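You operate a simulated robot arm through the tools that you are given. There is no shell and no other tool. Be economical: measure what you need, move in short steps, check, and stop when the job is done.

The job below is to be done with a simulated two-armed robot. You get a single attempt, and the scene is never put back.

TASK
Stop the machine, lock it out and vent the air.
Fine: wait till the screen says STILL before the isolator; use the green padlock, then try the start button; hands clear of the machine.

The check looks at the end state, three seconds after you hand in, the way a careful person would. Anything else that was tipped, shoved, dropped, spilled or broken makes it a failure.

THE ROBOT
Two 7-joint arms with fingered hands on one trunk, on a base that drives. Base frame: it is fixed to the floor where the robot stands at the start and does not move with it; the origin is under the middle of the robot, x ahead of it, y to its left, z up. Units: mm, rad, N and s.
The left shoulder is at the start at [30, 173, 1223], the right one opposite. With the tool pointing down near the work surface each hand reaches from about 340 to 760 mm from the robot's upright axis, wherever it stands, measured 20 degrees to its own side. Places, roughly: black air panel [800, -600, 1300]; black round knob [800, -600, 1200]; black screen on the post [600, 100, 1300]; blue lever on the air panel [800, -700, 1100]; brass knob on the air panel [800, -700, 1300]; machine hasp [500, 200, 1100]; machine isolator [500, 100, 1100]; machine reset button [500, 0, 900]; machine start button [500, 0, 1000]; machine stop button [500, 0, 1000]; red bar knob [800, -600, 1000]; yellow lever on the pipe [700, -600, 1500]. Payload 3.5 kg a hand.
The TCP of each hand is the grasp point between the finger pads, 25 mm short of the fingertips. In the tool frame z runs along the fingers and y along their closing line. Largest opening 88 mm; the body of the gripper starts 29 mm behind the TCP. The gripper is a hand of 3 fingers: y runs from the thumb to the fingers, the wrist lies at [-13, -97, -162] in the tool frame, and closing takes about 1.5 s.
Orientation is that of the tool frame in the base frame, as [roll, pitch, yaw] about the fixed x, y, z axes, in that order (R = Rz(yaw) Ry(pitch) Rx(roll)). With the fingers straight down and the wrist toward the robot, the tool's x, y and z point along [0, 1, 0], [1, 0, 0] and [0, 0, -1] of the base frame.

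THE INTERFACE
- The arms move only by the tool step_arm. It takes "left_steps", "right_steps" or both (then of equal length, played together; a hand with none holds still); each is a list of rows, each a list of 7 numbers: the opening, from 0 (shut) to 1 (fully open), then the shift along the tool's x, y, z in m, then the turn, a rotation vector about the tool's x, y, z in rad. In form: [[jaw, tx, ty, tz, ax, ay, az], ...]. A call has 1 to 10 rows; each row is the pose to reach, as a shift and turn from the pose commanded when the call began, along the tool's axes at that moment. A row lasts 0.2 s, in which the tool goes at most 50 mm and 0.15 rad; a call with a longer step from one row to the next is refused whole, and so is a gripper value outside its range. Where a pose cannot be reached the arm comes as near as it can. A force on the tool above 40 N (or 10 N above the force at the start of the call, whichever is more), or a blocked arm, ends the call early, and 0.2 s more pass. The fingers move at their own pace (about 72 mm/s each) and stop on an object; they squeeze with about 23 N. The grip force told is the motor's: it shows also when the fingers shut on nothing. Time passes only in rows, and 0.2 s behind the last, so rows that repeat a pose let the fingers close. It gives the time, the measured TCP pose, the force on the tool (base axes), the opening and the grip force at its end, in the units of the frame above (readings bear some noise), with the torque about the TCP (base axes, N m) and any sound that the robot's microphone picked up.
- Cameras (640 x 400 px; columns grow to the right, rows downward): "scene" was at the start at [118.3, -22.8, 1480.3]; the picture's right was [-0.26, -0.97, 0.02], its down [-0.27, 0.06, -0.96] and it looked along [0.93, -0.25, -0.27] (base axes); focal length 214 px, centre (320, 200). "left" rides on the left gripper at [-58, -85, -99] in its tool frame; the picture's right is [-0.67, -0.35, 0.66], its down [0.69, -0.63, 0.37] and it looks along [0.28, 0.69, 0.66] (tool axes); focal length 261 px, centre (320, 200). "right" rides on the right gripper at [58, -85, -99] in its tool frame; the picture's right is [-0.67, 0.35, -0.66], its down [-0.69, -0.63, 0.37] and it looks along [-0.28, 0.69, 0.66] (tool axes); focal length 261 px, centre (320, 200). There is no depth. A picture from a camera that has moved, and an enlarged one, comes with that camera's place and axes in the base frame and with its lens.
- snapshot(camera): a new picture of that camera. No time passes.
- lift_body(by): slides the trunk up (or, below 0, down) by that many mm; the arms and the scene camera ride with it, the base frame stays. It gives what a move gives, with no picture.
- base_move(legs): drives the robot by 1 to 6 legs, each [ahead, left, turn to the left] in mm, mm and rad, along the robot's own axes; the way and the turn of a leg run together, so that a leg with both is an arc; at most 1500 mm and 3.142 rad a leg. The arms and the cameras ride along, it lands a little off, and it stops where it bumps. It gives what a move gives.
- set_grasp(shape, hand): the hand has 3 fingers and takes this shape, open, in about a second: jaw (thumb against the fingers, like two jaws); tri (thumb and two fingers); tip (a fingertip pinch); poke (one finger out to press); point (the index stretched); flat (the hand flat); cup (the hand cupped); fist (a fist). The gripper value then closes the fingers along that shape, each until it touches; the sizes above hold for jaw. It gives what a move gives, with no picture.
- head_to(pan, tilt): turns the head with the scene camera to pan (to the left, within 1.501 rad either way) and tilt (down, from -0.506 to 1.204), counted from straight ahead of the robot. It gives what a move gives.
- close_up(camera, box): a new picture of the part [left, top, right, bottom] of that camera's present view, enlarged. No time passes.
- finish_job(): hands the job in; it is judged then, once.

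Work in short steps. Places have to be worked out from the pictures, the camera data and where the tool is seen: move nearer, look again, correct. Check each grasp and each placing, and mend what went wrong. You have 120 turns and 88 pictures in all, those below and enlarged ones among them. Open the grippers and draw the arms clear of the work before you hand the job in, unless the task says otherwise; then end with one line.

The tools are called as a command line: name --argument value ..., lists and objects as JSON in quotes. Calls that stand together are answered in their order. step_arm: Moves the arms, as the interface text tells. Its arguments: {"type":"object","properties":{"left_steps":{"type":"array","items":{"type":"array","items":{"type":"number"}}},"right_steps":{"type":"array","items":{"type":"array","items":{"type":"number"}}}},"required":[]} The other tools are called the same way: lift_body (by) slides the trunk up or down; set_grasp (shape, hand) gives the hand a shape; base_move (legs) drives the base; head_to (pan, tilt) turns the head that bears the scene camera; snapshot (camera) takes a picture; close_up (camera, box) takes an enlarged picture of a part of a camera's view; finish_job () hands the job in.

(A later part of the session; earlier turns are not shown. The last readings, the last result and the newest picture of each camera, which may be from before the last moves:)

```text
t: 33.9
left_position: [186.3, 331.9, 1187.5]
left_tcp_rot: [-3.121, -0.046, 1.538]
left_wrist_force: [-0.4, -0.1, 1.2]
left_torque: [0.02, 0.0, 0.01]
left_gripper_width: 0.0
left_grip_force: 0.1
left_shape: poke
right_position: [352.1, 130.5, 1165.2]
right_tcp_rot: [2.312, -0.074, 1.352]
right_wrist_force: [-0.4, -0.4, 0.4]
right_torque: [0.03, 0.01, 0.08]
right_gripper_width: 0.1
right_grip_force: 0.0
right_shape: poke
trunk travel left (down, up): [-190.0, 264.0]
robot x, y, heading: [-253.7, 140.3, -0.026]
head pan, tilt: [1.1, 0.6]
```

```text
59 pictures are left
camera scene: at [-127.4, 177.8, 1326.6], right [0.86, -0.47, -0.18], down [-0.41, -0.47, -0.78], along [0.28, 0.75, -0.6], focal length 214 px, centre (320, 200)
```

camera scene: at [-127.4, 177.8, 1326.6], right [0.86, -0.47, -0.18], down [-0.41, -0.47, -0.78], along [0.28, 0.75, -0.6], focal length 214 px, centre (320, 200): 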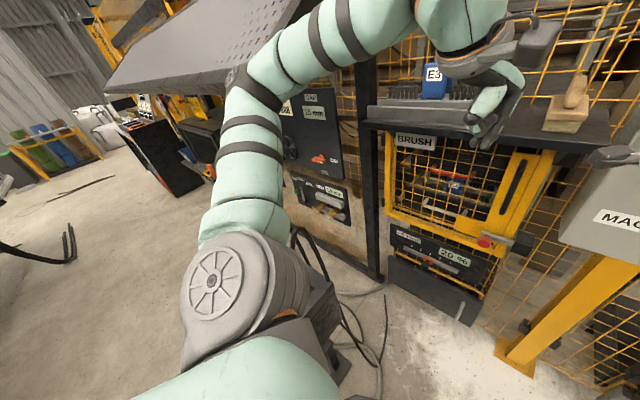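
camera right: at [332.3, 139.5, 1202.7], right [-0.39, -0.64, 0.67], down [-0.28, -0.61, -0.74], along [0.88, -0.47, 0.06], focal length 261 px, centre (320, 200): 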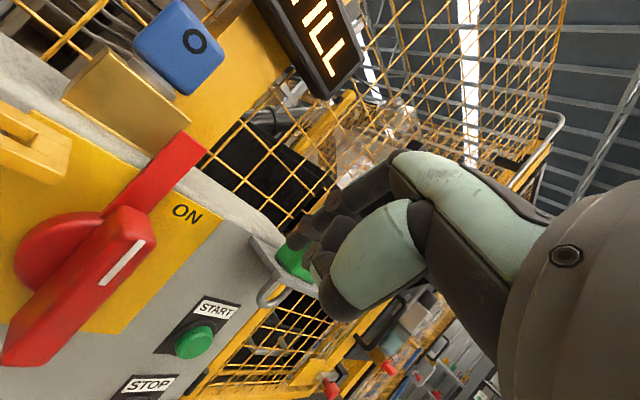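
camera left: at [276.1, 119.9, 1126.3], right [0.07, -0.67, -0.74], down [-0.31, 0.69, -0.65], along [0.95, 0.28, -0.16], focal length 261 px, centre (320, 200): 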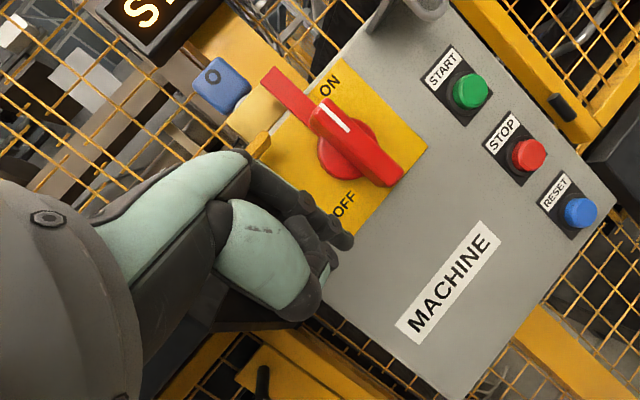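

The left elbow is touching the tilted panel at upper left. I back the base 40 mm to the right to get free, and check.

base_move --legs '[[0, -40, 0.02]]'

step_arm --left_steps '[[0, -0.03, 0, 0, 0, 0, 0], [0, -0.06, 0, -0.02, 0, 0, 0], [0, -0.09, 0, -0.04, 0, 0, 0], [0, -0.12, -0.0, -0.06, 0, 0, 0]]'

snapshot --camera "scene"

snapshot --camera "right"

```text
t: 34.7
left_position: [178.9, 351.3, 1178.2]
left_tcp_rot: [-3.115, -0.006, 1.577]
left_wrist_force: [-0.1, 1.4, 0.3]
left_torque: [-0.06, -0.01, -0.01]
left_gripper_width: 0.0
left_grip_force: 0.2
left_shape: poke
right_position: [354.3, 154.7, 1162.5]
right_tcp_rot: [2.309, -0.034, 1.386]
right_wrist_force: [-0.1, 0.1, -0.6]
right_torque: [0.01, 0.01, -0.04]
right_gripper_width: 0.0
right_grip_force: 0.1
right_shape: poke
trunk travel left (down, up): [-190.0, 264.0]
robot x, y, heading: [-251.5, 101.0, 0.01]
head pan, tilt: [1.1, 0.6]
```

```text
t: 35.7
left_position: [180.5, 221.6, 1237.5]
left_tcp_rot: [-3.117, -0.014, 1.578]
left_wrist_force: [-0.7, 0.9, 0.6]
left_torque: [0.07, 0.01, 0.0]
left_gripper_width: 0.1
left_grip_force: 0.0
left_shape: poke
right_position: [352.6, 147.3, 1162.7]
right_tcp_rot: [2.308, -0.041, 1.387]
right_wrist_force: [0.1, -0.7, 0.4]
right_torque: [0.03, 0.02, 0.03]
right_gripper_width: 0.1
right_grip_force: 0.0
right_shape: poke
trunk travel left (down, up): [-190.0, 264.0]
robot x, y, heading: [-254.1, 100.6, 0.013]
head pan, tilt: [1.1, 0.6]
```

```text
58 pictures are left
camera scene: at [-128.1, 182.3, 1324.2], right [0.88, -0.44, -0.16], down [-0.4, -0.51, -0.76], along [0.26, 0.74, -0.62], focal length 214 px, centre (320, 200)
```

scene: 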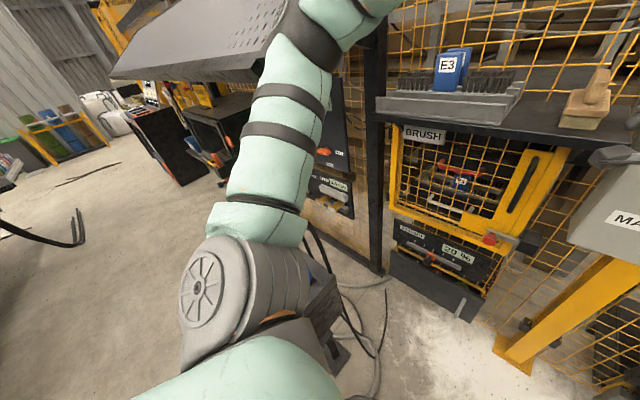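

```text
57 pictures are left
camera right: at [235.5, 226.5, 1170.3], right [-0.37, -0.64, 0.67], down [-0.27, -0.62, -0.74], along [0.89, -0.46, 0.06], focal length 261 px, centre (320, 200)
```

right: 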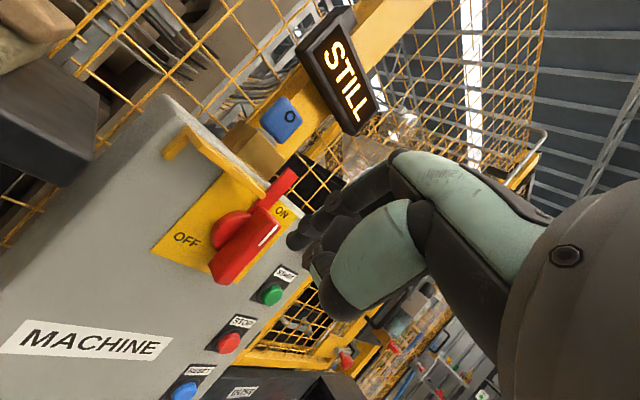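

Left arm is free of the panel now. I move the right fingertip to just right of the handle top, still short of it in x.

step_arm --right_steps '[[0, -0.01, 0.021, 0.023, 0, 0, 0], [0, -0.021, 0.042, 0.047, 0, 0, 0], [0, -0.031, 0.063, 0.07, 0, 0, 0], [0, -0.031, 0.063, 0.07, 0, 0, 0]]'

snapshot --camera "right"

```text
t: 36.7
left_position: [181.6, 223.9, 1238.5]
left_tcp_rot: [-3.117, -0.012, 1.577]
left_wrist_force: [0.2, -0.5, -0.5]
left_torque: [0.03, 0.03, -0.03]
left_gripper_width: 0.0
left_grip_force: 0.1
left_shape: poke
right_position: [436.3, 99.0, 1158.9]
right_tcp_rot: [2.308, -0.041, 1.389]
right_wrist_force: [0.6, 0.6, 0.6]
right_torque: [-0.01, 0.0, -0.01]
right_gripper_width: 0.1
right_grip_force: 0.1
right_shape: poke
trunk travel left (down, up): [-190.0, 264.0]
robot x, y, heading: [-256.0, 102.3, 0.011]
head pan, tilt: [1.1, 0.6]
```

```text
56 pictures are left
camera right: at [321.1, 178.2, 1167.9], right [-0.37, -0.64, 0.67], down [-0.27, -0.62, -0.74], along [0.89, -0.46, 0.06], focal length 261 px, centre (320, 200)
```

right: 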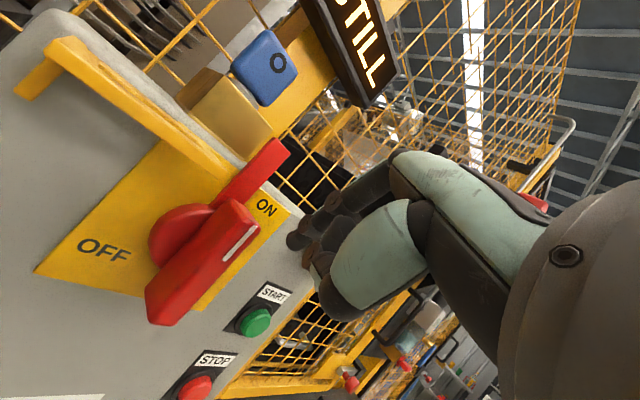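

Good alignment. I move forward so the finger sits beside the handle's right flank.

step_arm --right_steps '[[0, 0.0055, 0.01, 0.012, 0, 0, 0], [0, 0.011, 0.02, 0.024, 0, 0, 0], [0, 0.011, 0.02, 0.024, 0, 0, 0]]'

close_up --camera "right" --box '[100, 80, 420, 280]'

```text
t: 37.5
left_position: [179.9, 224.0, 1238.0]
left_tcp_rot: [-3.116, -0.011, 1.577]
left_wrist_force: [0.8, -0.6, 0.1]
left_torque: [0.02, 0.0, 0.0]
left_gripper_width: 0.0
left_grip_force: 0.0
left_shape: poke
right_position: [470.4, 105.5, 1160.0]
right_tcp_rot: [2.309, -0.042, 1.389]
right_wrist_force: [-0.4, -0.1, 0.3]
right_torque: [0.02, 0.0, 0.0]
right_gripper_width: 0.0
right_grip_force: 0.0
right_shape: poke
trunk travel left (down, up): [-190.0, 264.0]
robot x, y, heading: [-253.4, 101.9, 0.011]
head pan, tilt: [1.1, 0.6]
```

```text
2.00 times, centred on (260, 180) of right
camera zoom: at [354.0, 184.3, 1167.4], right [-0.37, -0.64, 0.67], down [-0.27, -0.62, -0.74], along [0.89, -0.46, 0.06], focal length 521 px, centre (440, 240)
```

zoom: 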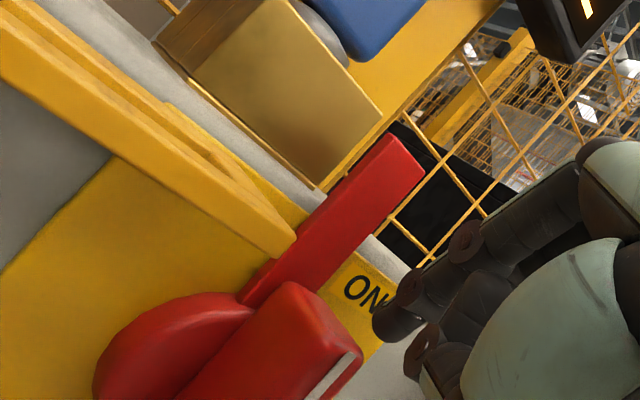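

The finger is right of the handle but slightly high. I lower it 12 mm and sweep along a leftward arc about the hub.

step_arm --right_steps '[[0, 0, -0.009, 0.008, 0, 0, 0], [0, 0.01, -0.008, 0.005, 0, 0, 0], [0, 0.0194, -0.007, 0.001, 0, 0, 0], [0, 0.028, -0.009, 0.001, 0, 0, 0], [0, 0.037, -0.012, 0.0013, 0, 0, 0], [0, 0.043, -0.017, 0.0045, 0, 0, 0], [0, 0.0493, -0.0226, 0.008, 0, 0, 0], [0, 0.053, -0.029, 0.013, 0, 0, 0]]'

close_up --camera "right" --box '[100, 80, 420, 280]'

```text
t: 39.3
left_position: [178.8, 224.4, 1239.3]
left_tcp_rot: [-3.117, -0.014, 1.577]
left_wrist_force: [0.2, -0.6, -0.5]
left_torque: [0.01, 0.03, 0.02]
left_gripper_width: 0.0
left_grip_force: 0.1
left_shape: poke
right_position: [478.1, 147.1, 1145.9]
right_tcp_rot: [2.305, -0.068, 1.361]
right_wrist_force: [-1.8, 2.8, 6.1]
right_torque: [0.05, 0.1, -0.03]
right_gripper_width: 0.0
right_grip_force: 0.0
right_shape: poke
trunk travel left (down, up): [-190.0, 264.0]
robot x, y, heading: [-252.8, 104.3, 0.009]
head pan, tilt: [1.1, 0.6]
```

```text
2.00 times, centred on (260, 180) of right
camera zoom: at [363.3, 229.0, 1154.5], right [-0.4, -0.65, 0.65], down [-0.28, -0.59, -0.76], along [0.88, -0.48, 0.06], focal length 521 px, centre (440, 240)
```

zoom: 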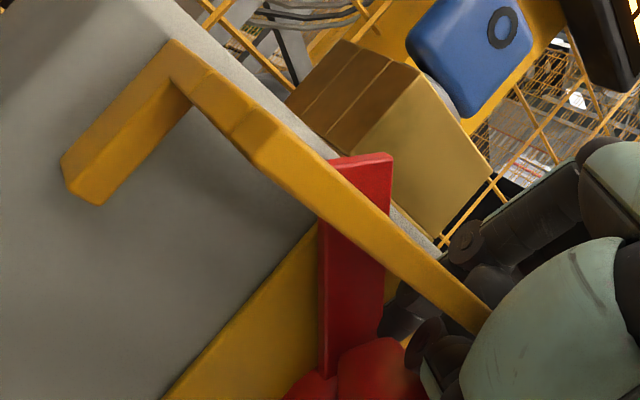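

The handle has turned partway, but the hasp's front bar (≈[472,145–236,1150]) is in the finger's way. I withdraw along the finger axis and look.

step_arm --right_steps '[[0, -0.002, 0, -0.02, 0, 0, 0], [0, -0.006, 0, -0.045, 0, 0, 0], [0, -0.04, 0, -0.075, 0, 0, 0], [0, -0.08, 0, -0.1, 0, 0, 0], [0, -0.12, 0, -0.12, 0, 0, 0]]'

head_to --pan 0.05 --tilt 0.4

snapshot --camera "right"

snapshot --camera "scene"

```text
t: 40.5
left_position: [181.0, 222.4, 1239.3]
left_tcp_rot: [-3.116, -0.014, 1.578]
left_wrist_force: [0.8, -1.2, -0.2]
left_torque: [0.0, 0.01, 0.0]
left_gripper_width: 0.0
left_grip_force: 0.1
left_shape: poke
right_position: [362.2, 56.6, 1208.4]
right_tcp_rot: [2.31, -0.043, 1.39]
right_wrist_force: [-0.1, -0.3, 0.3]
right_torque: [-0.01, 0.02, 0.02]
right_gripper_width: 0.1
right_grip_force: 0.1
right_shape: poke
trunk travel left (down, up): [-190.0, 264.0]
robot x, y, heading: [-253.9, 102.9, 0.01]
head pan, tilt: [1.1, 0.6]
```

```text
t: 41.8
left_position: [181.8, 224.8, 1238.2]
left_tcp_rot: [-3.115, -0.01, 1.577]
left_wrist_force: [-0.7, 0.7, 0.4]
left_torque: [-0.03, 0.0, -0.02]
left_gripper_width: 0.0
left_grip_force: 0.1
left_shape: poke
right_position: [363.0, 59.7, 1207.6]
right_tcp_rot: [2.308, -0.04, 1.389]
right_wrist_force: [0.6, 0.6, 0.3]
right_torque: [-0.02, -0.02, 0.03]
right_gripper_width: 0.1
right_grip_force: 0.1
right_shape: poke
trunk travel left (down, up): [-190.0, 264.0]
robot x, y, heading: [-258.1, 103.3, 0.004]
head pan, tilt: [0.051, 0.4]
```

```text
53 pictures are left
camera right: at [246.7, 138.4, 1215.3], right [-0.37, -0.64, 0.67], down [-0.27, -0.62, -0.74], along [0.89, -0.46, 0.06], focal length 261 px, centre (320, 200)
```

right: 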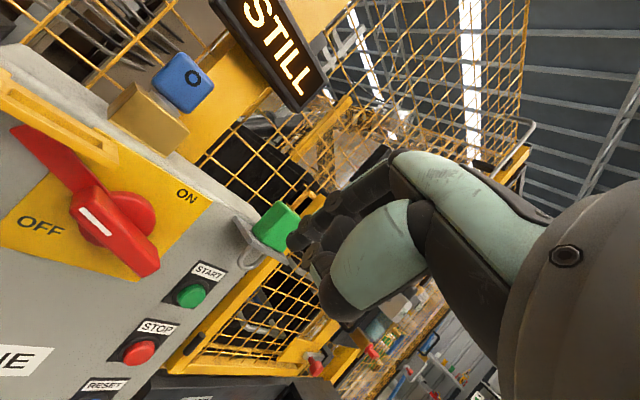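

```text
52 pictures are left
camera scene: at [-72.7, 110.6, 1332.4], right [0.06, -1.0, -0.01], down [-0.55, -0.03, -0.83], along [0.83, 0.06, -0.55], focal length 214 px, centre (320, 200)
```

scene: 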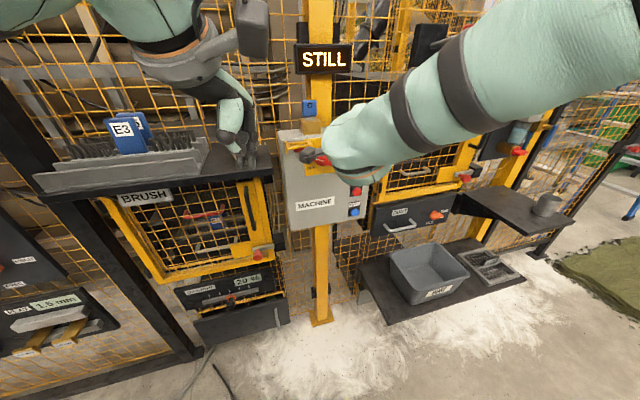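

The handle appears nearly horizontal (OFF), pointer toward the hasp. A closer look to confirm.

close_up --camera "right" --box '[0, 50, 256, 310]'

```text
1.54 times, centred on (128, 180) of right
camera zoom: at [246.7, 138.4, 1215.3], right [-0.37, -0.64, 0.67], down [-0.27, -0.62, -0.74], along [0.89, -0.46, 0.06], focal length 401 px, centre (615, 231)
```

zoom: 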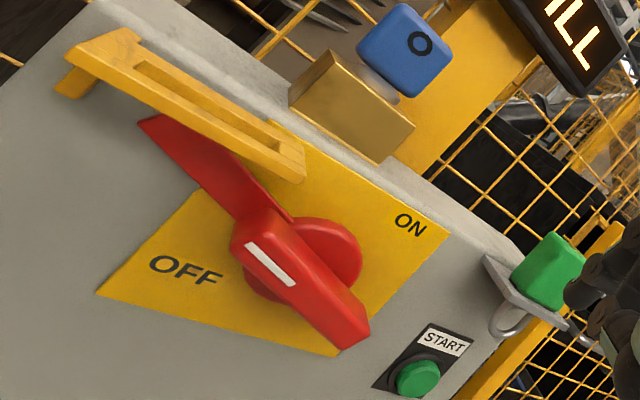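

By the plate geometry, the handle is still about 25° short of horizontal. I'll go under its lower right end and lift it: first a pre-position at tip ≈[450,98,1035].

step_arm --right_steps '[[0, 0.009, -0.019, 0.037, 0, 0, 0], [0, 0.018, -0.039, 0.075, 0, 0, 0], [0, 0.028, -0.058, 0.112, 0, 0, 0], [0, 0.037, -0.078, 0.15, 0, 0, 0], [0, 0.037, -0.078, 0.15, 0, 0, 0]]'

snapshot --camera "right"

```text
t: 43.0
left_position: [180.6, 223.9, 1238.8]
left_tcp_rot: [-3.118, -0.011, 1.578]
left_wrist_force: [0.4, 0.0, 0.6]
left_torque: [0.0, -0.01, 0.06]
left_gripper_width: 0.1
left_grip_force: 0.0
left_shape: poke
right_position: [427.8, 87.0, 1051.4]
right_tcp_rot: [2.309, -0.04, 1.388]
right_wrist_force: [0.5, 1.1, 1.3]
right_torque: [-0.02, -0.03, 0.0]
right_gripper_width: 0.0
right_grip_force: 0.1
right_shape: poke
trunk travel left (down, up): [-190.0, 264.0]
robot x, y, heading: [-257.7, 102.9, 0.011]
head pan, tilt: [0.051, 0.4]
```

```text
50 pictures are left
camera right: at [310.2, 166.5, 1058.8], right [-0.37, -0.64, 0.67], down [-0.27, -0.62, -0.74], along [0.89, -0.46, 0.06], focal length 261 px, centre (320, 200)
```

right: 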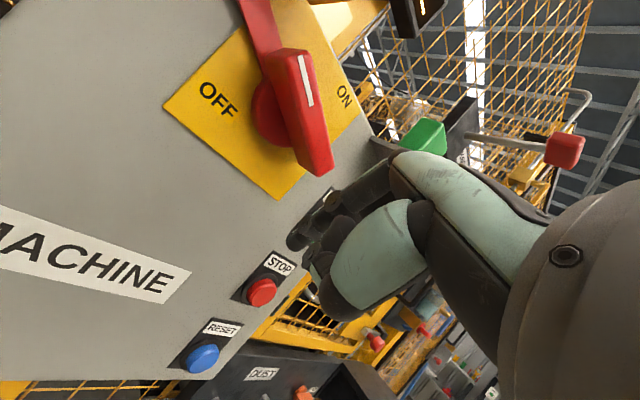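

The handle end is at ≈(y 95, z 1089) as predicted. I go forward under it and lift ~42 mm.

step_arm --right_steps '[[0, 0.006, 0.013, 0.015, 0, 0, 0], [0, 0.0126, 0.0267, 0.0302, 0, 0, 0], [0, 0.013, 0.033, 0.0245, 0, 0, 0], [0, 0.0135, 0.0395, 0.019, 0, 0, 0], [0, 0.0138, 0.0455, 0.013, 0, 0, 0], [0, 0.014, 0.052, 0.007, 0, 0, 0], [0, 0.0143, 0.0577, 0.002, 0, 0, 0], [0, 0.0143, 0.0577, 0.002, 0, 0, 0]]'

snapshot --camera "right"

```text
t: 44.8
left_position: [180.2, 221.8, 1239.2]
left_tcp_rot: [-3.116, -0.012, 1.576]
left_wrist_force: [0.6, -0.1, -1.0]
left_torque: [-0.01, -0.01, 0.04]
left_gripper_width: 0.0
left_grip_force: 0.1
left_shape: poke
right_position: [469.2, 89.7, 1091.8]
right_tcp_rot: [2.308, -0.042, 1.389]
right_wrist_force: [-9.6, -5.8, -6.9]
right_torque: [0.0, 0.06, 0.03]
right_gripper_width: 0.0
right_grip_force: 0.1
right_shape: poke
trunk travel left (down, up): [-190.0, 264.0]
robot x, y, heading: [-254.8, 101.6, 0.008]
head pan, tilt: [0.051, 0.4]
```

```text
49 pictures are left
camera right: at [351.8, 170.7, 1100.2], right [-0.37, -0.64, 0.67], down [-0.27, -0.62, -0.74], along [0.89, -0.46, 0.06], focal length 261 px, centre (320, 200)
```

right: 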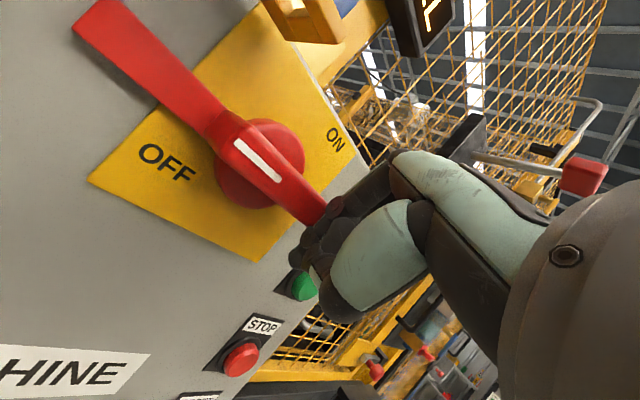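

The handle now looks horizontal (slope matches the plate's mid-line). A small extra nudge up, then withdraw down and back and check.

step_arm --right_steps '[[0, 0.0003, 0.005, -0.0045, 0, 0, 0], [0, 0.0003, 0.006, -0.0055, 0, 0, 0], [0, 0, -0.012, 0.011, 0, 0, 0], [0, -0.004, -0.03, -0.005, 0, 0, 0], [0, -0.01, -0.05, -0.025, 0, 0, 0], [0, -0.018, -0.075, -0.05, 0, 0, 0], [0, -0.02, -0.085, -0.065, 0, 0, 0]]'

snapshot --camera "right"

```text
t: 46.4
left_position: [181.2, 224.3, 1239.4]
left_tcp_rot: [-3.115, -0.011, 1.577]
left_wrist_force: [-0.4, -0.8, -0.9]
left_torque: [0.0, -0.01, 0.02]
left_gripper_width: 0.2
left_grip_force: 0.0
left_shape: poke
right_position: [363.3, 93.8, 1074.4]
right_tcp_rot: [2.31, -0.042, 1.388]
right_wrist_force: [-0.2, -0.4, 0.0]
right_torque: [-0.01, -0.02, 0.03]
right_gripper_width: 0.2
right_grip_force: 0.0
right_shape: poke
trunk travel left (down, up): [-190.0, 264.0]
robot x, y, heading: [-257.1, 101.3, 0.013]
head pan, tilt: [0.051, 0.4]
```

```text
48 pictures are left
camera right: at [246.3, 173.2, 1081.9], right [-0.37, -0.64, 0.67], down [-0.27, -0.62, -0.74], along [0.89, -0.46, 0.06], focal length 261 px, centre (320, 200)
```

right: 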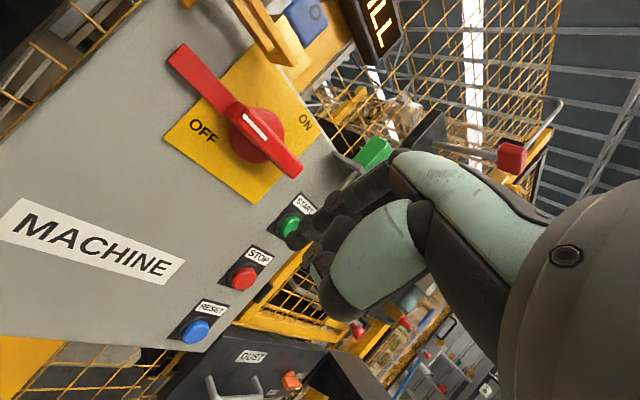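

Checks out: tongue tip and handle end are both at z≈1103, so the isolator is OFF. Now park the right arm fingers-down at its side, open the left hand to jaw, and raise the trunk again for the padlock.

step_arm --right_steps '[[0, -0.027, 0.007, -0.027, 0.1, 0, 0], [0, -0.053, 0.013, -0.054, 0.2, 0, 0], [0, -0.08, 0.02, -0.081, 0.31, 0, 0], [0, -0.107, 0.027, -0.108, 0.41, 0, 0], [0, -0.133, 0.033, -0.135, 0.52, 0, 0], [0, -0.16, 0.04, -0.162, 0.62, 0, 0], [0, -0.187, 0.047, -0.19, 0.73, 0, 0], [0, -0.213, 0.053, -0.217, 0.83, 0, 0]]'

set_grasp --hand "left" --shape "jaw"

lift_body --by 110

base_move --legs '[[0, -100, -0.01]]'

snapshot --camera "scene"

```text
t: 48.2
left_position: [180.8, 222.2, 1237.8]
left_tcp_rot: [-3.116, -0.014, 1.578]
left_wrist_force: [0.1, 0.7, 0.4]
left_torque: [-0.02, 0.01, 0.02]
left_gripper_width: 0.1
left_grip_force: 0.1
left_shape: poke
right_position: [203.6, -102.8, 1248.7]
right_tcp_rot: [3.14, -0.044, 1.387]
right_wrist_force: [-0.7, 0.1, 0.0]
right_torque: [0.01, 0.01, -0.01]
right_gripper_width: 0.0
right_grip_force: 0.1
right_shape: poke
trunk travel left (down, up): [-190.0, 264.0]
robot x, y, heading: [-256.2, 101.6, 0.008]
head pan, tilt: [0.051, 0.4]
```

```text
t: 49.1
left_position: [180.2, 224.1, 1238.3]
left_tcp_rot: [-3.116, -0.012, 1.577]
left_wrist_force: [-0.8, -1.0, 0.4]
left_torque: [0.0, 0.02, -0.03]
left_gripper_width: 88.1
left_grip_force: 0.0
left_shape: jaw
right_position: [204.9, -103.1, 1247.2]
right_tcp_rot: [3.138, -0.04, 1.386]
right_wrist_force: [-0.2, 0.7, 0.7]
right_torque: [0.02, 0.0, 0.03]
right_gripper_width: 0.0
right_grip_force: 0.0
right_shape: poke
trunk travel left (down, up): [-190.0, 264.0]
robot x, y, heading: [-258.6, 100.9, 0.009]
head pan, tilt: [0.051, 0.4]
```

```text
t: 50.6
left_position: [180.8, 226.5, 1347.8]
left_tcp_rot: [-3.115, -0.012, 1.577]
left_wrist_force: [0.1, 0.1, 0.2]
left_torque: [0.01, -0.01, 0.0]
left_gripper_width: 87.8
left_grip_force: 0.1
left_shape: jaw
right_position: [199.9, -100.2, 1358.6]
right_tcp_rot: [3.139, -0.04, 1.387]
right_wrist_force: [0.2, 0.4, 0.2]
right_torque: [-0.01, -0.01, -0.04]
right_gripper_width: 0.0
right_grip_force: 0.1
right_shape: poke
trunk travel left (down, up): [-300.0, 154.0]
robot x, y, heading: [-257.6, 100.8, 0.012]
head pan, tilt: [0.051, 0.4]
```

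```text
t: 51.7
left_position: [183.0, 128.7, 1348.2]
left_tcp_rot: [-3.114, -0.009, 1.567]
left_wrist_force: [0.2, 0.5, -0.4]
left_torque: [-0.02, 0.03, 0.02]
left_gripper_width: 87.9
left_grip_force: 0.2
left_shape: jaw
right_position: [199.2, -198.2, 1358.7]
right_tcp_rot: [3.139, -0.036, 1.378]
right_wrist_force: [0.4, 0.2, -0.3]
right_torque: [-0.02, 0.02, -0.02]
right_gripper_width: 0.0
right_grip_force: 0.1
right_shape: poke
trunk travel left (down, up): [-300.0, 154.0]
robot x, y, heading: [-256.4, 7.1, -0.0]
head pan, tilt: [0.051, 0.4]
```

```text
47 pictures are left
camera scene: at [-136.1, 16.1, 1462.9], right [0.05, -1.0, 0.0], down [-0.45, -0.02, -0.89], along [0.89, 0.05, -0.45], focal length 214 px, centre (320, 200)
```

scene: 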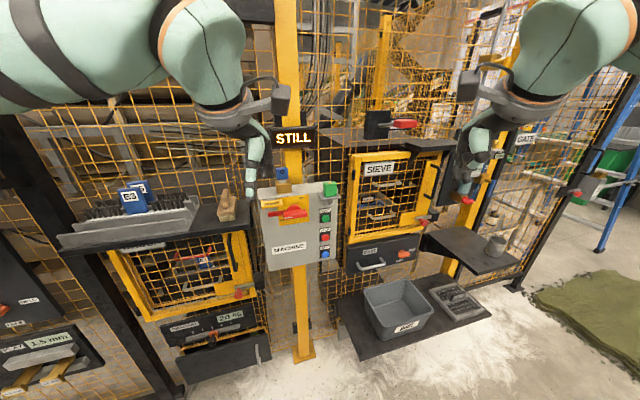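

Drive 165 mm forward so the left hand can reach the lock and hasp with fingers down, then look with the left camera.

base_move --legs '[[165, 0, 0]]'

snapshot --camera "left"

close_up --camera "scene" --box '[220, 150, 380, 250]'

```text
t: 53.1
left_position: [347.0, 121.6, 1349.9]
left_tcp_rot: [-3.119, -0.011, 1.563]
left_wrist_force: [0.2, -0.4, -0.3]
left_torque: [0.01, 0.0, 0.0]
left_gripper_width: 88.2
left_grip_force: 0.0
left_shape: jaw
right_position: [360.0, -204.4, 1360.8]
right_tcp_rot: [3.134, -0.042, 1.373]
right_wrist_force: [-0.6, 0.5, -0.2]
right_torque: [0.02, 0.03, -0.01]
right_gripper_width: 0.0
right_grip_force: 0.1
right_shape: poke
trunk travel left (down, up): [-300.0, 154.0]
robot x, y, heading: [-91.0, 2.8, -0.002]
head pan, tilt: [0.051, 0.4]
```

```text
46 pictures are left
camera left: at [263.0, 61.8, 1450.6], right [-0.37, -0.66, -0.66], down [-0.63, 0.69, -0.34], along [0.68, 0.29, -0.67], focal length 261 px, centre (320, 200)
```

left: 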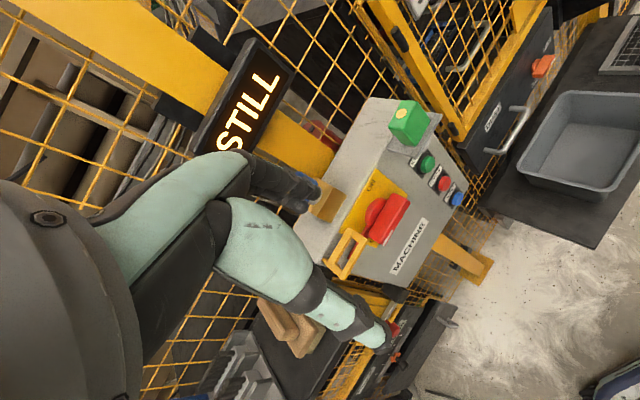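

```text
4.00 times, centred on (300, 200) of scene
camera zoom: at [27.1, 10.4, 1463.4], right [0.05, -1.0, 0.0], down [-0.45, -0.02, -0.9], along [0.89, 0.04, -0.45], focal length 858 px, centre (400, 200)
```

zoom: 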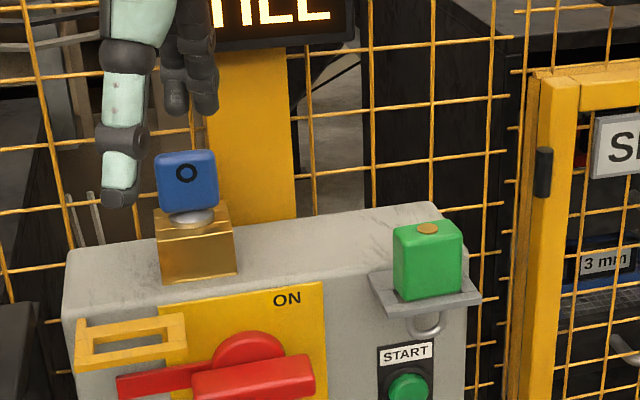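

Lock estimate ≈[527,12,1165], hasp centre ≈[463,202,1139], both needing refinement. I move the open left hand above the lock (TCP ≈[500,14,1265]) and look down.

step_arm --left_steps '[[1, -0.022, 0.03, 0.017, 0, 0, 0], [1, -0.043, 0.061, 0.034, 0, 0, 0], [1, -0.065, 0.092, 0.051, 0, 0, 0], [1, -0.086, 0.122, 0.068, 0, 0, 0], [1, -0.108, 0.153, 0.085, 0, 0, 0], [1, -0.108, 0.153, 0.085, 0, 0, 0]]'

snapshot --camera "left"

snapshot --camera "scene"

```text
t: 54.5
left_position: [500.5, 12.1, 1257.7]
left_tcp_rot: [-3.118, -0.013, 1.562]
left_wrist_force: [0.5, 0.2, 0.4]
left_torque: [0.01, -0.02, 0.01]
left_gripper_width: 88.0
left_grip_force: 0.0
left_shape: jaw
right_position: [364.4, -204.0, 1359.2]
right_tcp_rot: [3.139, -0.041, 1.374]
right_wrist_force: [-0.1, -0.2, -0.2]
right_torque: [-0.03, -0.02, 0.01]
right_gripper_width: 0.0
right_grip_force: 0.0
right_shape: poke
trunk travel left (down, up): [-300.0, 154.0]
robot x, y, heading: [-89.0, 5.4, -0.002]
head pan, tilt: [0.051, 0.4]
```

```text
44 pictures are left
camera left: at [416.1, -46.3, 1358.4], right [-0.37, -0.66, -0.65], down [-0.63, 0.69, -0.34], along [0.68, 0.29, -0.67], focal length 261 px, centre (320, 200)
```

left: 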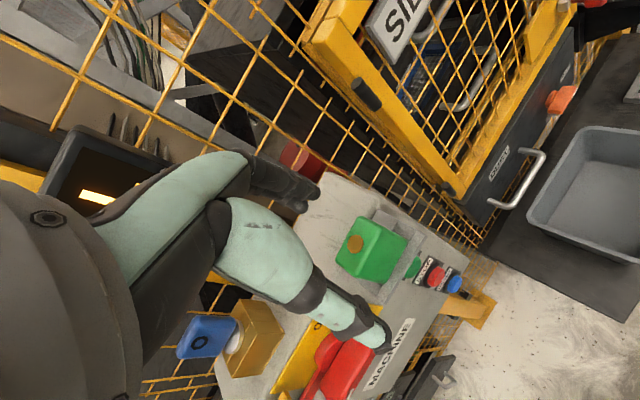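

```text
43 pictures are left
camera scene: at [30.4, 11.7, 1463.0], right [0.05, -1.0, 0.0], down [-0.45, -0.02, -0.89], along [0.89, 0.04, -0.45], focal length 214 px, centre (320, 200)
```

scene: 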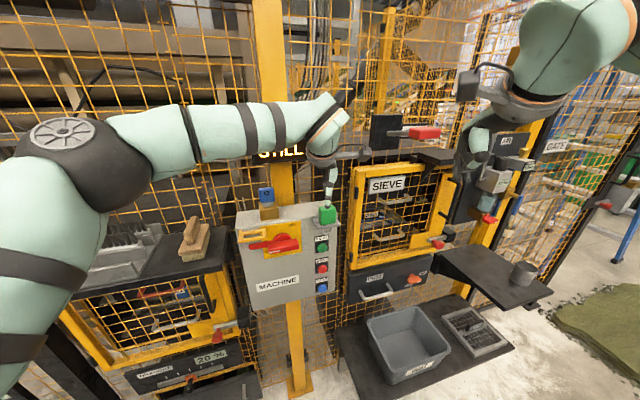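

From two views the lock's top centre is [517,13,1200]; the box top (~1140) is well below the fingertips' goal. I descend to TCP ≈[517,13,1188].

step_arm --left_steps '[[1, 0.001, 0.0165, 0.0, 0, 0, 0], [1, 0.001, 0.0165, 0.025, 0, 0, 0], [1, 0.001, 0.0165, 0.05, 0, 0, 0], [1, 0.001, 0.0165, 0.07, 0, 0, 0], [1, 0.001, 0.0165, 0.07, 0, 0, 0]]'

snapshot --camera "left"

close_up --camera "scene" --box '[240, 150, 400, 250]'

```text
t: 55.7
left_position: [513.2, 17.8, 1189.1]
left_tcp_rot: [-3.117, -0.012, 1.561]
left_wrist_force: [0.0, -0.5, -0.1]
left_torque: [-0.01, 0.02, -0.03]
left_gripper_width: 88.0
left_grip_force: 0.1
left_shape: jaw
right_position: [363.5, -202.6, 1358.7]
right_tcp_rot: [3.137, -0.041, 1.375]
right_wrist_force: [-0.1, -0.1, -0.8]
right_torque: [-0.02, 0.0, 0.01]
right_gripper_width: 0.0
right_grip_force: 0.2
right_shape: poke
trunk travel left (down, up): [-300.0, 154.0]
robot x, y, heading: [-88.9, 4.6, -0.009]
head pan, tilt: [0.051, 0.4]
```

```text
42 pictures are left
camera left: at [429.7, -42.0, 1290.0], right [-0.37, -0.66, -0.65], down [-0.63, 0.69, -0.34], along [0.68, 0.29, -0.67], focal length 261 px, centre (320, 200)
```

left: 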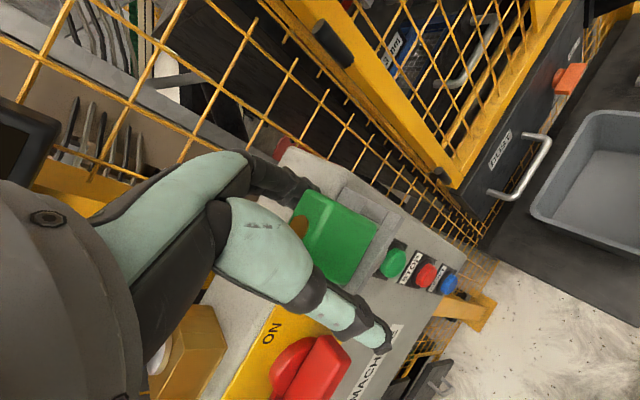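

```text
4.00 times, centred on (320, 200) of scene
camera zoom: at [30.7, 11.1, 1463.0], right [0.05, -1.0, 0.0], down [-0.45, -0.02, -0.89], along [0.89, 0.04, -0.45], focal length 858 px, centre (320, 200)
```

zoom: 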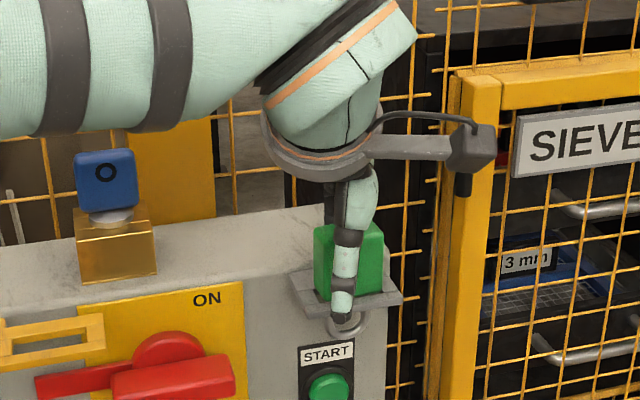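

Thumb is in front and nearly centred on the lock. I nudge +3 mm x, −4 mm y and close.

step_arm --left_steps '[[1, -0.004, 0.003, 0, 0, 0, 0], [0, -0.004, 0.003, 0, 0, 0, 0], [0, -0.004, 0.003, 0, 0, 0, 0], [0, -0.004, 0.003, 0, 0, 0, 0], [0, -0.004, 0.003, 0, 0, 0, 0], [0, -0.004, 0.003, 0, 0, 0, 0], [0, -0.004, 0.003, 0, 0, 0, 0], [0, -0.004, 0.003, 0, 0, 0, 0]]'

close_up --camera "scene" --box '[240, 150, 400, 250]'

```text
t: 57.5
left_position: [517.1, 14.1, 1188.1]
left_tcp_rot: [-3.116, -0.011, 1.563]
left_wrist_force: [-0.1, 0.8, -0.2]
left_torque: [0.03, 0.0, 0.02]
left_gripper_width: 21.9
left_grip_force: 23.3
left_shape: jaw
right_position: [364.2, -203.1, 1359.5]
right_tcp_rot: [3.138, -0.039, 1.372]
right_wrist_force: [-1.0, -0.4, -0.3]
right_torque: [-0.01, 0.03, -0.01]
right_gripper_width: 0.1
right_grip_force: 0.0
right_shape: poke
trunk travel left (down, up): [-300.0, 154.0]
robot x, y, heading: [-90.3, 7.2, 0.0]
head pan, tilt: [0.051, 0.4]
```

```text
4.00 times, centred on (320, 200) of scene
camera zoom: at [31.1, 11.0, 1462.9], right [0.05, -1.0, 0.0], down [-0.45, -0.02, -0.89], along [0.89, 0.04, -0.45], focal length 858 px, centre (320, 200)
```

zoom: 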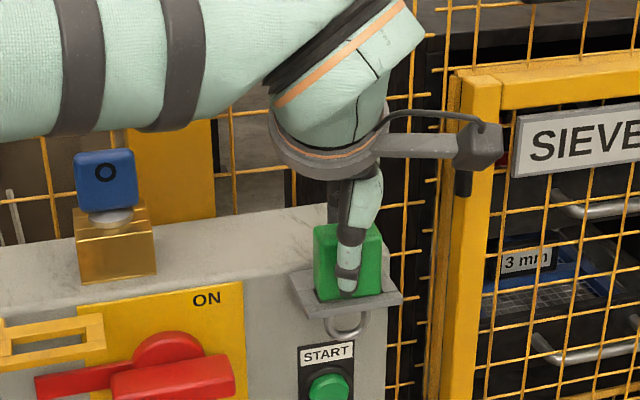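

Grip holds at 22 mm width. Lift straight up 90 mm.

step_arm --left_steps '[[0, 0, -0.0005, -0.018, 0, 0, 0], [0, 0, -0.001, -0.036, 0, 0, 0], [0, 0, -0.0014, -0.054, 0, 0, 0], [0, 0, -0.0019, -0.072, 0, 0, 0], [0, 0, -0.0024, -0.09, 0, 0, 0]]'

snapshot --camera "left"

close_up --camera "scene" --box '[220, 140, 380, 240]'

```text
t: 58.7
left_position: [516.4, 11.0, 1277.8]
left_tcp_rot: [-3.116, -0.013, 1.562]
left_wrist_force: [-0.2, 0.5, -1.2]
left_torque: [0.02, -0.01, -0.01]
left_gripper_width: 21.9
left_grip_force: 22.9
left_shape: jaw
right_position: [364.2, -203.9, 1359.0]
right_tcp_rot: [3.138, -0.042, 1.373]
right_wrist_force: [-0.8, -0.6, 0.2]
right_torque: [0.01, 0.0, 0.01]
right_gripper_width: 0.2
right_grip_force: 0.0
right_shape: poke
trunk travel left (down, up): [-300.0, 154.0]
robot x, y, heading: [-86.7, 7.9, -0.005]
head pan, tilt: [0.051, 0.4]
```

```text
39 pictures are left
camera left: at [433.3, -49.2, 1379.4], right [-0.37, -0.66, -0.65], down [-0.63, 0.69, -0.34], along [0.68, 0.29, -0.67], focal length 261 px, centre (320, 200)
```

left: 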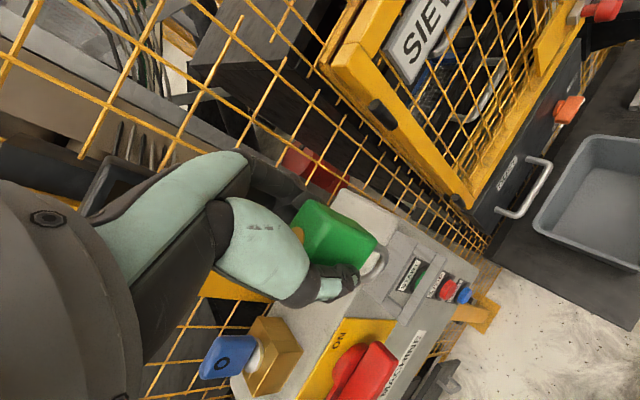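

```text
4.00 times, centred on (300, 190) of scene
camera zoom: at [30.7, 10.8, 1463.0], right [0.05, -1.0, 0.0], down [-0.45, -0.02, -0.89], along [0.89, 0.04, -0.45], focal length 858 px, centre (400, 240)
```

zoom: 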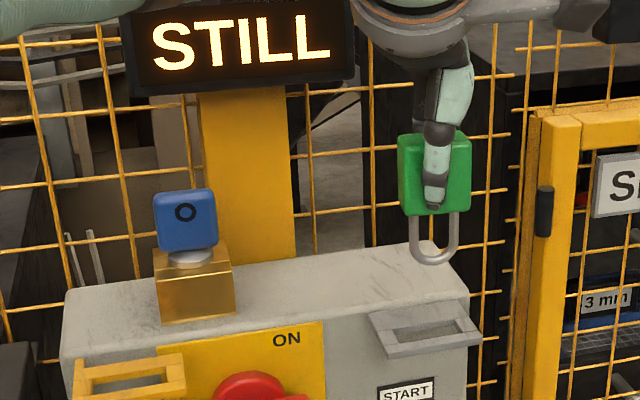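

The lock is lifted cleanly, shackle down. I carry it back a little and left to about [462,205,1278], well in front of the blue lock and screen, and look again.

step_arm --left_steps '[[0, 0, -0.027, 0, 0, 0, 0], [0, 0, -0.055, 0, 0, 0, 0], [0, 0.04, -0.055, 0, 0, 0, 0], [0, 0.08, -0.055, 0, 0, 0, 0], [0, 0.12, -0.055, 0, 0, 0, 0], [0, 0.16, -0.055, 0, 0, 0, 0], [0, 0.193, -0.055, 0, 0, 0, 0], [0, 0.193, -0.055, 0, 0, 0, 0]]'

snapshot --camera "left"

close_up --camera "scene" --box '[180, 150, 340, 250]'

```text
t: 60.5
left_position: [466.3, 205.1, 1280.9]
left_tcp_rot: [-3.114, -0.013, 1.563]
left_wrist_force: [0.5, -0.3, -0.8]
left_torque: [0.04, 0.01, 0.02]
left_gripper_width: 21.9
left_grip_force: 23.1
left_shape: jaw
right_position: [363.4, -204.5, 1359.1]
right_tcp_rot: [3.138, -0.042, 1.374]
right_wrist_force: [-0.3, 0.9, 0.0]
right_torque: [0.01, -0.01, 0.02]
right_gripper_width: 0.0
right_grip_force: 0.1
right_shape: poke
trunk travel left (down, up): [-300.0, 154.0]
robot x, y, heading: [-90.2, 6.2, -0.003]
head pan, tilt: [0.051, 0.4]
```

```text
37 pictures are left
camera left: at [383.0, 144.9, 1382.6], right [-0.37, -0.66, -0.65], down [-0.63, 0.69, -0.34], along [0.68, 0.29, -0.67], focal length 261 px, centre (320, 200)
```

left: 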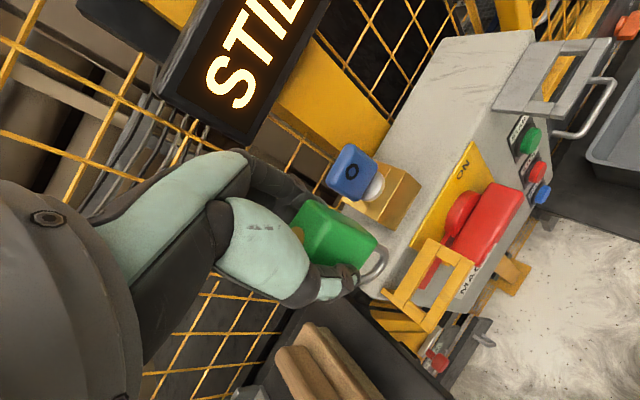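

```text
4.00 times, centred on (260, 200) of scene
camera zoom: at [30.9, 10.2, 1463.0], right [0.05, -1.0, 0.0], down [-0.45, -0.02, -0.89], along [0.89, 0.04, -0.45], focal length 858 px, centre (560, 200)
```

zoom: 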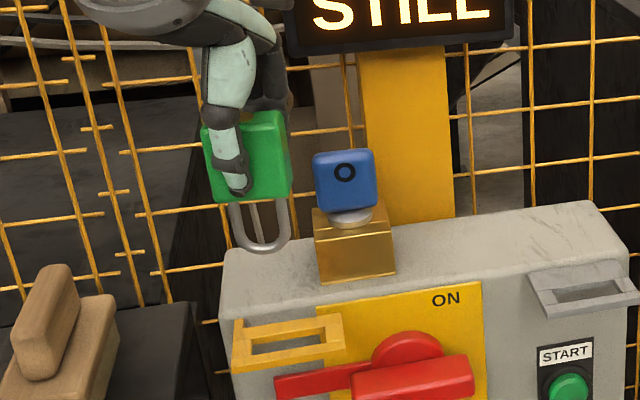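

Triangulated hasp slot centre ≈[458,198,1140]. I zoom in on the hasp in both cameras to get its exact geometry.

close_up --camera "left" --box '[340, 210, 500, 350]'

close_up --camera "scene" --box '[220, 205, 300, 255]'

```text
2.86 times, centred on (420, 280) of left
camera zoom: at [383.0, 144.9, 1382.6], right [-0.37, -0.66, -0.65], down [-0.63, 0.69, -0.34], along [0.68, 0.29, -0.67], focal length 745 px, centre (34, -29)
```

zoom: 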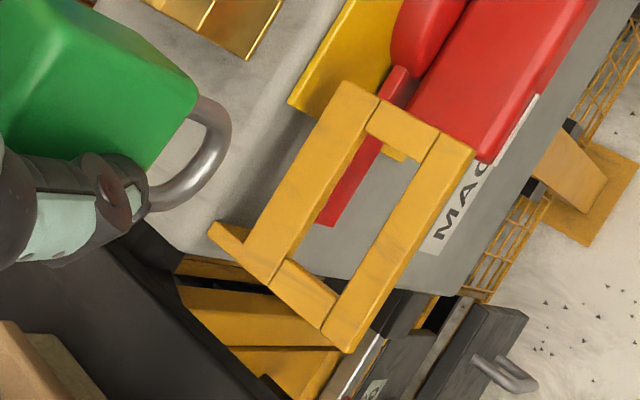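

```text
8.00 times, centred on (260, 230) of scene
camera zoom: at [30.9, 10.2, 1463.0], right [0.05, -1.0, 0.0], down [-0.45, -0.02, -0.89], along [0.89, 0.04, -0.45], focal length 1716 px, centre (800, -40)
```

zoom: 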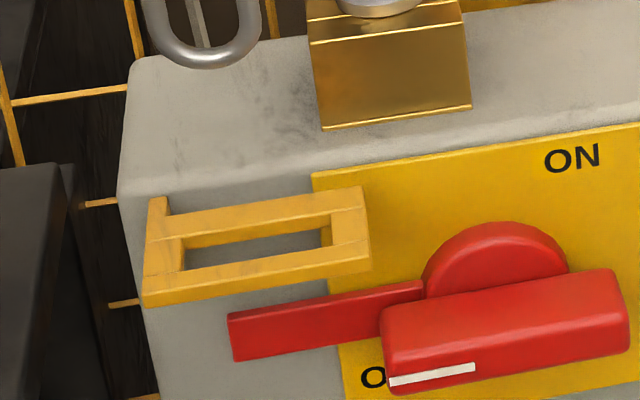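

The box face is yawed ~19° (left end nearer me), so the slot's long axis is too; slot centre ≈[456,198,1140]. I check how the lock sits in the hand.

close_up --camera "scene" --box '[220, 170, 268, 218]'

close_up --camera "left" --box '[280, 180, 400, 300]'

```text
8.33 times, centred on (244, 194) of scene
camera zoom: at [30.9, 10.2, 1463.0], right [0.05, -1.0, 0.0], down [-0.45, -0.02, -0.89], along [0.89, 0.04, -0.45], focal length 1787 px, centre (953, 250)
```

zoom: 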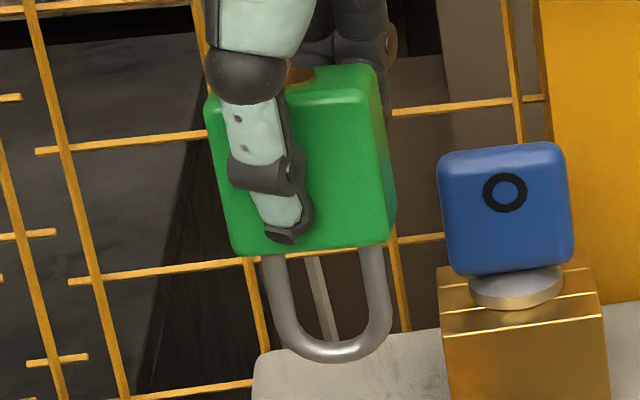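

```text
3.33 times, centred on (340, 240) of left
camera zoom: at [383.0, 144.9, 1382.6], right [-0.37, -0.66, -0.65], down [-0.63, 0.69, -0.34], along [0.68, 0.29, -0.67], focal length 869 px, centre (253, 67)
```

zoom: 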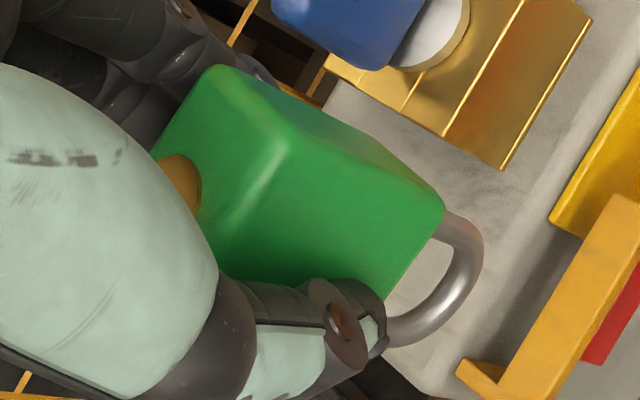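

The lock's bottom edge slope shows it kept the box's ~18° yaw in the grasp, so pure translation suits. Move to TCP ≈[457,199,1223], shackle just above the slot, and check.

step_arm --left_steps '[[0, -0.003, -0.004, 0.0, 0, 0, 0], [0, -0.006, -0.0075, 0.02, 0, 0, 0], [0, -0.006, -0.0075, 0.04, 0, 0, 0], [0, -0.006, -0.0075, 0.057, 0, 0, 0], [0, -0.006, -0.0075, 0.057, 0, 0, 0]]'

close_up --camera "scene" --box '[210, 180, 306, 240]'

close_up --camera "left" --box '[290, 190, 450, 310]'

```text
t: 61.7
left_position: [456.5, 198.6, 1224.6]
left_tcp_rot: [-3.115, -0.013, 1.564]
left_wrist_force: [-0.6, 0.5, -1.5]
left_torque: [0.02, 0.0, 0.0]
left_gripper_width: 21.8
left_grip_force: 22.7
left_shape: jaw
right_position: [363.3, -203.9, 1361.3]
right_tcp_rot: [3.138, -0.04, 1.371]
right_wrist_force: [-0.5, -0.7, -0.2]
right_torque: [0.01, 0.0, 0.03]
right_gripper_width: 0.1
right_grip_force: 0.0
right_shape: poke
trunk travel left (down, up): [-300.0, 154.0]
robot x, y, heading: [-86.1, 5.3, -0.002]
head pan, tilt: [0.051, 0.4]
```

```text
6.67 times, centred on (258, 210) of scene
camera zoom: at [30.9, 10.9, 1463.0], right [0.05, -1.0, 0.0], down [-0.45, -0.02, -0.89], along [0.89, 0.04, -0.45], focal length 1430 px, centre (733, 133)
```

zoom: 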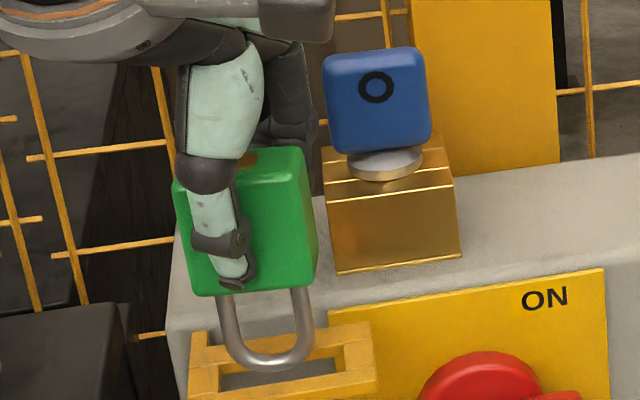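

```text
3.33 times, centred on (370, 250) of left
camera zoom: at [372.5, 138.9, 1326.2], right [-0.37, -0.66, -0.65], down [-0.63, 0.69, -0.34], along [0.68, 0.29, -0.67], focal length 869 px, centre (153, 33)
```

zoom: 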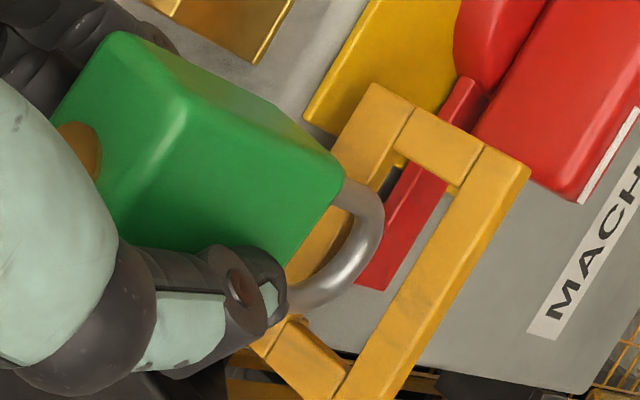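

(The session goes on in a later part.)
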